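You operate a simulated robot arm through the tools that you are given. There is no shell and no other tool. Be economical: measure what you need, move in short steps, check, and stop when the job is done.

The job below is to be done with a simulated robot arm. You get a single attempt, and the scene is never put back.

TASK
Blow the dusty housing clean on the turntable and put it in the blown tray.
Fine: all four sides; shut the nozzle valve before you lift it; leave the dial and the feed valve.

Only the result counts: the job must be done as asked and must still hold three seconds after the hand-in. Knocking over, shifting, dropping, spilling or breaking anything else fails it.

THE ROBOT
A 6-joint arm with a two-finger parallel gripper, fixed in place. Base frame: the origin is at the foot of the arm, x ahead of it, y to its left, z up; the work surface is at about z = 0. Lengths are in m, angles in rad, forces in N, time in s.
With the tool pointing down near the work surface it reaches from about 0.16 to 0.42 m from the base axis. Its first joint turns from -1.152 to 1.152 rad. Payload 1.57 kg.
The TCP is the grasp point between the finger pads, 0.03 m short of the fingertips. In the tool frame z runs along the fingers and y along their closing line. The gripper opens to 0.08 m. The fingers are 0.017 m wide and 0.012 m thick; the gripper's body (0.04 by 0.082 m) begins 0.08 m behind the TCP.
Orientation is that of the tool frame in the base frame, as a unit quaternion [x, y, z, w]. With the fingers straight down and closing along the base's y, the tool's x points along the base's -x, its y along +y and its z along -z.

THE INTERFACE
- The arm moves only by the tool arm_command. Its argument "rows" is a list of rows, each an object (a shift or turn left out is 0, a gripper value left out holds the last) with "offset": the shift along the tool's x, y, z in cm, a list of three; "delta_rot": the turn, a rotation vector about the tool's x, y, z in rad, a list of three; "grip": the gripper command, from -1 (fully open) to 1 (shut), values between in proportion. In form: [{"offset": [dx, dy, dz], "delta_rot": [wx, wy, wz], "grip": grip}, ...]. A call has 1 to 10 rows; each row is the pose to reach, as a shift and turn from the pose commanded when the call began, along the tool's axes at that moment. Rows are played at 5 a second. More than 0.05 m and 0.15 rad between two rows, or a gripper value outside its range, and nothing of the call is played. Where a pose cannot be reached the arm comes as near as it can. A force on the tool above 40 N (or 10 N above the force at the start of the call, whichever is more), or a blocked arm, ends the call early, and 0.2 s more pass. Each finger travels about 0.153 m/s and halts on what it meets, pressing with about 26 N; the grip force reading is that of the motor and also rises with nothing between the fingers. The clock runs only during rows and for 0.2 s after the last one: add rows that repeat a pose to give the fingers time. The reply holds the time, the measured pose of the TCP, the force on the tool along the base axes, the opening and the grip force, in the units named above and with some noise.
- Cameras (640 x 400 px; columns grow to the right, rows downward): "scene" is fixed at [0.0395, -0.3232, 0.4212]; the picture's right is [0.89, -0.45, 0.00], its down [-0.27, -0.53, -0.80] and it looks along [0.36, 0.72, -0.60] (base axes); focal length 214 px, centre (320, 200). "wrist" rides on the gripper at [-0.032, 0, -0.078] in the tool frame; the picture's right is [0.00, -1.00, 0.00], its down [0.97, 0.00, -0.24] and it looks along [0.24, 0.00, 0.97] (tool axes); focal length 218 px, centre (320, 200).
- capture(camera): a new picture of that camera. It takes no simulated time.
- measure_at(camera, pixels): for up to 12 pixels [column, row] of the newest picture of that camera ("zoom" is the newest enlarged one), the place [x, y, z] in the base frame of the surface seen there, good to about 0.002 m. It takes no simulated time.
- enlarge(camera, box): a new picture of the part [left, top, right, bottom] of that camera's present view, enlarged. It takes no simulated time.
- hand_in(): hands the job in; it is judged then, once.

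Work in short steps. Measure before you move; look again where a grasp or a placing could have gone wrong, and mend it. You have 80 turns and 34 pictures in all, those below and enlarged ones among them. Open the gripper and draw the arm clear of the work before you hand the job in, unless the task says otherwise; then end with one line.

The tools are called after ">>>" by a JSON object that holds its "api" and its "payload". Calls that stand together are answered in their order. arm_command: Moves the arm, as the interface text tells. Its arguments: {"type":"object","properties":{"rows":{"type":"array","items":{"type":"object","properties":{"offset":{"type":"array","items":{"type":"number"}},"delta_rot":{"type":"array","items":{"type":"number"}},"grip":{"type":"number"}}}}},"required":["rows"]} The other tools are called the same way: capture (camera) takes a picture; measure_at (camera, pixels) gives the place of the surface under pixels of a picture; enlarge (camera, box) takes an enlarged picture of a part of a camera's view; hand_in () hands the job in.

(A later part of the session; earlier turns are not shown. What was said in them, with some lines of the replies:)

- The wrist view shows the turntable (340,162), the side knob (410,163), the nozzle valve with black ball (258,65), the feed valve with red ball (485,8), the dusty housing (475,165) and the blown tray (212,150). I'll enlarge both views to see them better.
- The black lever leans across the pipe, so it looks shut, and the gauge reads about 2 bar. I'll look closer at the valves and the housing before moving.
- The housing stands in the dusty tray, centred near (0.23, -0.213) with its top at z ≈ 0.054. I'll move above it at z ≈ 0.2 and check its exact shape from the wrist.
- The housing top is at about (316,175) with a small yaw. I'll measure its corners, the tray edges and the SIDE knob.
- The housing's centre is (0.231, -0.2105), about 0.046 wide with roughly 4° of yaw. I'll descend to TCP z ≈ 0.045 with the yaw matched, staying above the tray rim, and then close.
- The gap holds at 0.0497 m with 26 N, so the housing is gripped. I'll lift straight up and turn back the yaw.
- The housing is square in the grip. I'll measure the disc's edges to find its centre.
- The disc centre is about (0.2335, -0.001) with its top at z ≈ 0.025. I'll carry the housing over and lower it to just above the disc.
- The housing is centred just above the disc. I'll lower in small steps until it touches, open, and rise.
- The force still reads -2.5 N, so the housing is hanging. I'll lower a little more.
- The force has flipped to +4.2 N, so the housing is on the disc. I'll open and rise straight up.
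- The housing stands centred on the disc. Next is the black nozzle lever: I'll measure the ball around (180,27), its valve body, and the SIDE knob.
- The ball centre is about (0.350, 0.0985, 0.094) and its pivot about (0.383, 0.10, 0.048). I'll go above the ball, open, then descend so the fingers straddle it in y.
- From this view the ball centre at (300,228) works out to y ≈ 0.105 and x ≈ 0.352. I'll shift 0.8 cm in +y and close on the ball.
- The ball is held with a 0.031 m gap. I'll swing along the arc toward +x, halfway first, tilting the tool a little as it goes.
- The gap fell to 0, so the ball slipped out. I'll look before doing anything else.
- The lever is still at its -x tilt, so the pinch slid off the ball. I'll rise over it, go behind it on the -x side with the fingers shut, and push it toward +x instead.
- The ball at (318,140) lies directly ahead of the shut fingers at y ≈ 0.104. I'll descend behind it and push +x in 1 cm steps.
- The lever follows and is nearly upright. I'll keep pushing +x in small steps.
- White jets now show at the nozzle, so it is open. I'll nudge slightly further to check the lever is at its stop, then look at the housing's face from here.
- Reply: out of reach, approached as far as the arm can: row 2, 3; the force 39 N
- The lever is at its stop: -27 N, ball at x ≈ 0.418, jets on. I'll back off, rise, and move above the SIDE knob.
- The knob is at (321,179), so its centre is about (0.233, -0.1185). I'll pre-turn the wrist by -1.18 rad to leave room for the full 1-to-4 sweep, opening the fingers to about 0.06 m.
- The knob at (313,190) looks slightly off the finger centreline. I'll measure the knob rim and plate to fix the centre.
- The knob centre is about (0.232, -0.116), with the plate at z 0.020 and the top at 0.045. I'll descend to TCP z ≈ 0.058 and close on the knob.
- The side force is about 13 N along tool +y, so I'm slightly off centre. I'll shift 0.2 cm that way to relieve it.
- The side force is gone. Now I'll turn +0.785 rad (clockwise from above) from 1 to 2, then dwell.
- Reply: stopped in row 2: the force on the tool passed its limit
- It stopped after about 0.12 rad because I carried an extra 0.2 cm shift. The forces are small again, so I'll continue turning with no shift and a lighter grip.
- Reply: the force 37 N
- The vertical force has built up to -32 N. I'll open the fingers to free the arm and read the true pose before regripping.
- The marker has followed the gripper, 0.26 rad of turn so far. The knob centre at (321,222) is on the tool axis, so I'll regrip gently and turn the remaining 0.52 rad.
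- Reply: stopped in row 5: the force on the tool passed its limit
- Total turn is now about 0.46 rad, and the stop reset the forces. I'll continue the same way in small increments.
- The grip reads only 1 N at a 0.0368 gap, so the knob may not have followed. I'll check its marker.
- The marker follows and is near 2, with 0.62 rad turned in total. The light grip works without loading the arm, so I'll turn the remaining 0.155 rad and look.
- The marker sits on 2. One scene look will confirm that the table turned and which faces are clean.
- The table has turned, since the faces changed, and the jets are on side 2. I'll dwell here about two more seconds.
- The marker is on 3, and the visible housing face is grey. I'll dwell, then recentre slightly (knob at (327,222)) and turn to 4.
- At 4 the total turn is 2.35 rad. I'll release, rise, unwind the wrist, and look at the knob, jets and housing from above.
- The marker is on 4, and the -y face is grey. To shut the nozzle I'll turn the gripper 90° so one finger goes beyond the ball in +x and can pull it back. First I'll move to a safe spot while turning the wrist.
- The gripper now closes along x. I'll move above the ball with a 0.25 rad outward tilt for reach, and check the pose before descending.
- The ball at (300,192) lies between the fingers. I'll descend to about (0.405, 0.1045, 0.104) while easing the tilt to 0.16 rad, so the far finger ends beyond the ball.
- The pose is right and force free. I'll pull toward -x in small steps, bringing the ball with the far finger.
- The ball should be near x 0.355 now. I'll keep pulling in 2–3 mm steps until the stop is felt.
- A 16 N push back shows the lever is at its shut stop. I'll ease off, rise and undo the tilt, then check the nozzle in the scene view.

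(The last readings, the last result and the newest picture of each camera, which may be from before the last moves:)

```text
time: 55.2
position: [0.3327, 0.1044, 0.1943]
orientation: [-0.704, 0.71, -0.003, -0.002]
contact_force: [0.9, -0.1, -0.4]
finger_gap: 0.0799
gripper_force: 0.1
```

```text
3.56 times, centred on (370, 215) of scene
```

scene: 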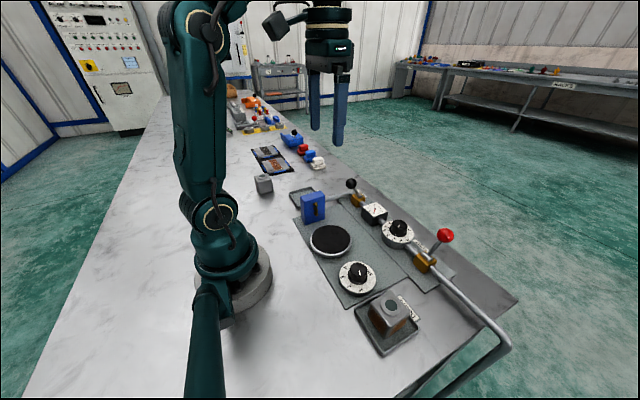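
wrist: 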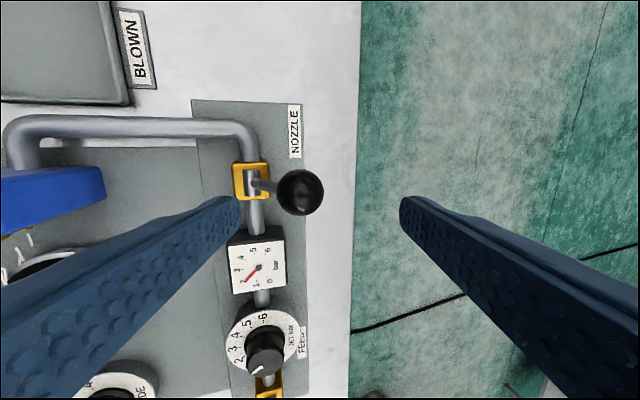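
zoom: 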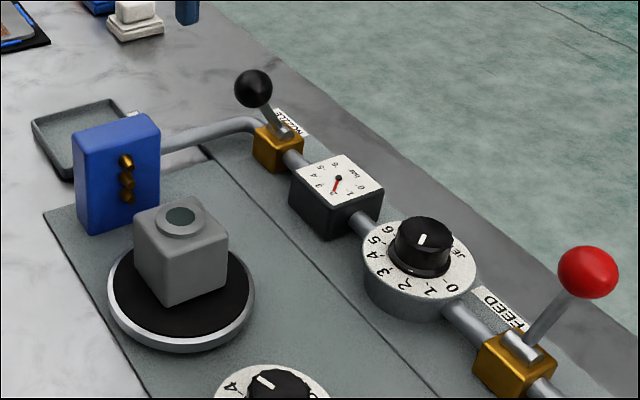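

The jets are off, the lever is back, and the visible faces are grey. I'll unwind the wrist and move above the housing.

>>> {"api": "arm_command", "payload": {"rows": [{"offset": [1, 1, -0.5], "delta_rot": [0, 0, 0.145]}, {"offset": [2, 2, -0.5], "delta_rot": [0, 0, 0.29]}, {"offset": [3, 3, -0.5], "delta_rot": [0, 0, 0.435]}, {"offset": [4, 4, -0.5], "delta_rot": [0, 0, 0.58]}, {"offset": [5, 5, -0.5], "delta_rot": [0, 0, 0.725]}, {"offset": [6, 6, -0.5], "delta_rot": [0, 0, 0.87]}, {"offset": [7, 7, -0.5], "delta_rot": [0, 0, 1.015]}, {"offset": [8, 8, -0.5], "delta_rot": [0, 0, 1.16]}, {"offset": [9, 9, -0.5], "delta_rot": [0, 0, 1.3]}, {"offset": [10.3, 9.9, -0.5], "delta_rot": [0, 0, 1.44]}]}}

>>> {"api": "arm_command", "payload": {"rows": [{"offset": [0, 0, 0], "delta_rot": [0, 0, 0.122]}, {"offset": [0, 0, 0], "delta_rot": [0, 0, 0.122]}]}}

>>> {"api": "capture", "payload": {"camera": "wrist"}}

>>> {"api": "measure_at", "payload": {"camera": "wrist", "pixels": [[320, 177], [310, 175], [315, 165], [315, 190], [300, 165], [335, 165], [300, 195], [335, 195], [210, 165], [190, 165]]}}

```text
time: 57.5
position: [0.2328, 0.0033, 0.2023]
orientation: [-0.061, 0.998, -0.004, 0.001]
contact_force: [0.3, -1.0, 0.3]
finger_gap: 0.0798
gripper_force: 0.0
```

```text
time: 58.0
position: [0.2331, 0.0026, 0.2009]
orientation: [0.0, 1.0, -0.004, 0.002]
contact_force: [0.3, 0.6, 0.3]
finger_gap: 0.0799
gripper_force: 0.1
```

```text
2 pictures are left
```

wrist: 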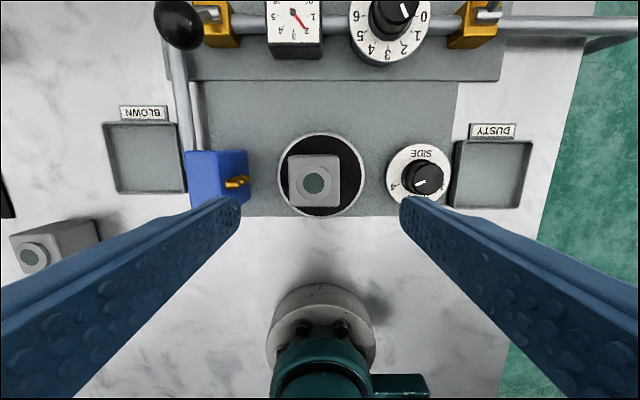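

```text
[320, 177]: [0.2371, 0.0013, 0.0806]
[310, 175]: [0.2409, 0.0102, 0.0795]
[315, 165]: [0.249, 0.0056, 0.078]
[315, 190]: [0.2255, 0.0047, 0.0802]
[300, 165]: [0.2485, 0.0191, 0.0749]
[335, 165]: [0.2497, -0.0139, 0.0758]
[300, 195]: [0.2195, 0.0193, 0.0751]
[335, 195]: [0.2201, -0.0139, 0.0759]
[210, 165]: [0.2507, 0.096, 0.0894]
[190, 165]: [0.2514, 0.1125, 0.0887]
```

The housing sits at about (0.233, 0.006), square to the axes. I'll measure the blown tray in this picture before grasping.

>>> {"api": "measure_at", "payload": {"camera": "wrist", "pixels": [[145, 160], [112, 160], [176, 160], [145, 128], [145, 188], [314, 182], [292, 180], [337, 180], [314, 158], [314, 203]]}}

>>> {"api": "arm_command", "payload": {"rows": [{"offset": [0, 0.3, 3]}, {"offset": [0, 0.3, 7]}, {"offset": [0, 0.3, 11]}, {"offset": [0, 0.3, 13.3]}, {"offset": [0, 0.3, 13.3]}, {"offset": [0, 0.3, 13.3], "grip": 1}, {"offset": [0, 0.3, 13.3], "grip": 1}, {"offset": [0, 0.3, 13.3], "grip": 1}]}}

```text
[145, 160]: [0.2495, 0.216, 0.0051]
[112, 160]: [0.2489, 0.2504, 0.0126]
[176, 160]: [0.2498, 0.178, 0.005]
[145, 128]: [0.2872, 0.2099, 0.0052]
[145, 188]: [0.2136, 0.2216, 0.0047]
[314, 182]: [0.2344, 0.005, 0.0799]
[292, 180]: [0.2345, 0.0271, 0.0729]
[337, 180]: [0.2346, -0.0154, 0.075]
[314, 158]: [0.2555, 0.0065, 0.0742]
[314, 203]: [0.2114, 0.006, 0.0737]
```

```text
time: 59.9
position: [0.2318, 0.0042, 0.0673]
orientation: [-0.001, 1.0, -0.004, 0.002]
contact_force: [0.2, 0.0, 0.0]
finger_gap: 0.05
gripper_force: 26.6
```

The housing is gripped again (gap 0.050, 26 N) with the nozzle shut. I'll lift it well above the nozzle block and carry it over the tray centre, about (0.2505, 0.212).

>>> {"api": "arm_command", "payload": {"rows": [{"offset": [0, 0, -2]}, {"offset": [0, 0, -5]}, {"offset": [0, 0, -8.5]}, {"offset": [0, 0, -11]}, {"offset": [-0.5, 4.5, -11]}, {"offset": [-1, 9, -11]}, {"offset": [-1.5, 13.5, -11]}, {"offset": [-1.8, 18, -11]}, {"offset": [-1.8, 20.7, -11]}, {"offset": [-1.8, 20.7, -11]}]}}

>>> {"api": "enlarge", "payload": {"camera": "scene", "box": [220, 100, 420, 260]}}

```text
time: 62.0
position: [0.2496, 0.2123, 0.1752]
orientation: [0.0, 1.0, -0.004, 0.002]
contact_force: [-0.2, -1.0, -1.0]
finger_gap: 0.0499
gripper_force: 25.6
```

```text
2.50 times, centred on (320, 180) of scene
```

zoom: 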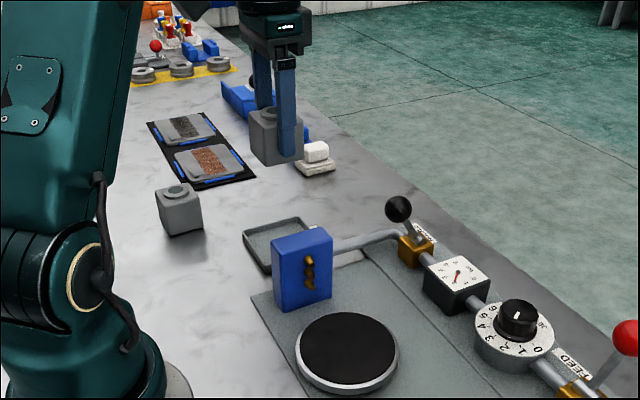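

The housing is carried above the tray. I'll lower it to just above the floor of the tray.

>>> {"api": "arm_command", "payload": {"rows": [{"offset": [0, 0, 4]}, {"offset": [0, 0, 8]}, {"offset": [0, 0, 11]}, {"offset": [0, 0, 12.2]}, {"offset": [0, 0, 12.5]}, {"offset": [0, 0, 12.5]}]}}

>>> {"api": "arm_command", "payload": {"rows": [{"offset": [0, 0, 0.1]}, {"offset": [0, 0, 0.2]}, {"offset": [0, 0, 0.2]}]}}

```text
time: 63.5
position: [0.2503, 0.2124, 0.0502]
orientation: [-0.001, 1.0, -0.004, 0.002]
contact_force: [-0.5, -0.7, -2.1]
finger_gap: 0.0494
gripper_force: 26.4
```

```text
time: 64.2
position: [0.2526, 0.2112, 0.0491]
orientation: [-0.001, 1.0, -0.003, 0.002]
contact_force: [0.1, -0.2, -2.2]
finger_gap: 0.0499
gripper_force: 25.8
```

It is still hanging at -2.2 N. I'll go down another 1.5 mm.

>>> {"api": "arm_command", "payload": {"rows": [{"offset": [0, 0, 0.1]}, {"offset": [0, 0, 0.15]}, {"offset": [0, 0, 0.15]}]}}

```text
time: 65.0
position: [0.2515, 0.2118, 0.0461]
orientation: [-0.001, 1.0, -0.002, 0.002]
contact_force: [-3.5, -3.2, 19.8]
finger_gap: 0.0501
gripper_force: 25.5
```

There is firm contact at +20 N. I'll ease up 1 mm, open, rise straight up and draw clear.

>>> {"api": "arm_command", "payload": {"rows": [{"offset": [0, 0, -0.1]}, {"offset": [0, 0, -0.1], "grip": -0.6}, {"offset": [0, 0, -0.1], "grip": -0.6}, {"offset": [0, 0, -0.1], "grip": -0.6}, {"offset": [0, 0, -3]}, {"offset": [0, 0, -7]}, {"offset": [0, 0, -11], "grip": -1}, {"offset": [0, -1, -15]}, {"offset": [1, -4, -17]}, {"offset": [1, -4, -17]}]}}

>>> {"api": "capture", "payload": {"camera": "wrist"}}

```text
time: 67.2
position: [0.2421, 0.172, 0.2183]
orientation: [-0.002, 1.0, -0.004, 0.002]
contact_force: [-0.2, 0.2, 0.5]
finger_gap: 0.0798
gripper_force: 0.1
```

```text
0 pictures are left
```

wrist: 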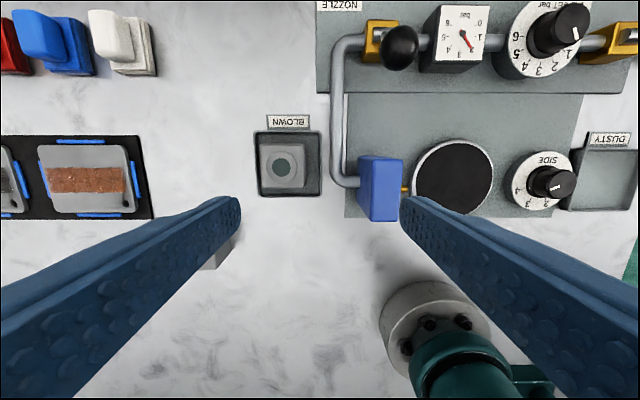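

The housing sits flat inside the blown tray at (284,168). The nozzle lever is shut, the JET dial and feed valve are untouched, and the arm is clear, so I'm handing in.

>>> {"api": "hand_in", "payload": {}}

```text
The job is handed in.
```

The housing was turned through all four sides with the jets on and is now in the blown tray; I shut the nozzle valve before lifting it and left the JET dial and the feed valve alone, though I only saw two of the four faces clean up close.
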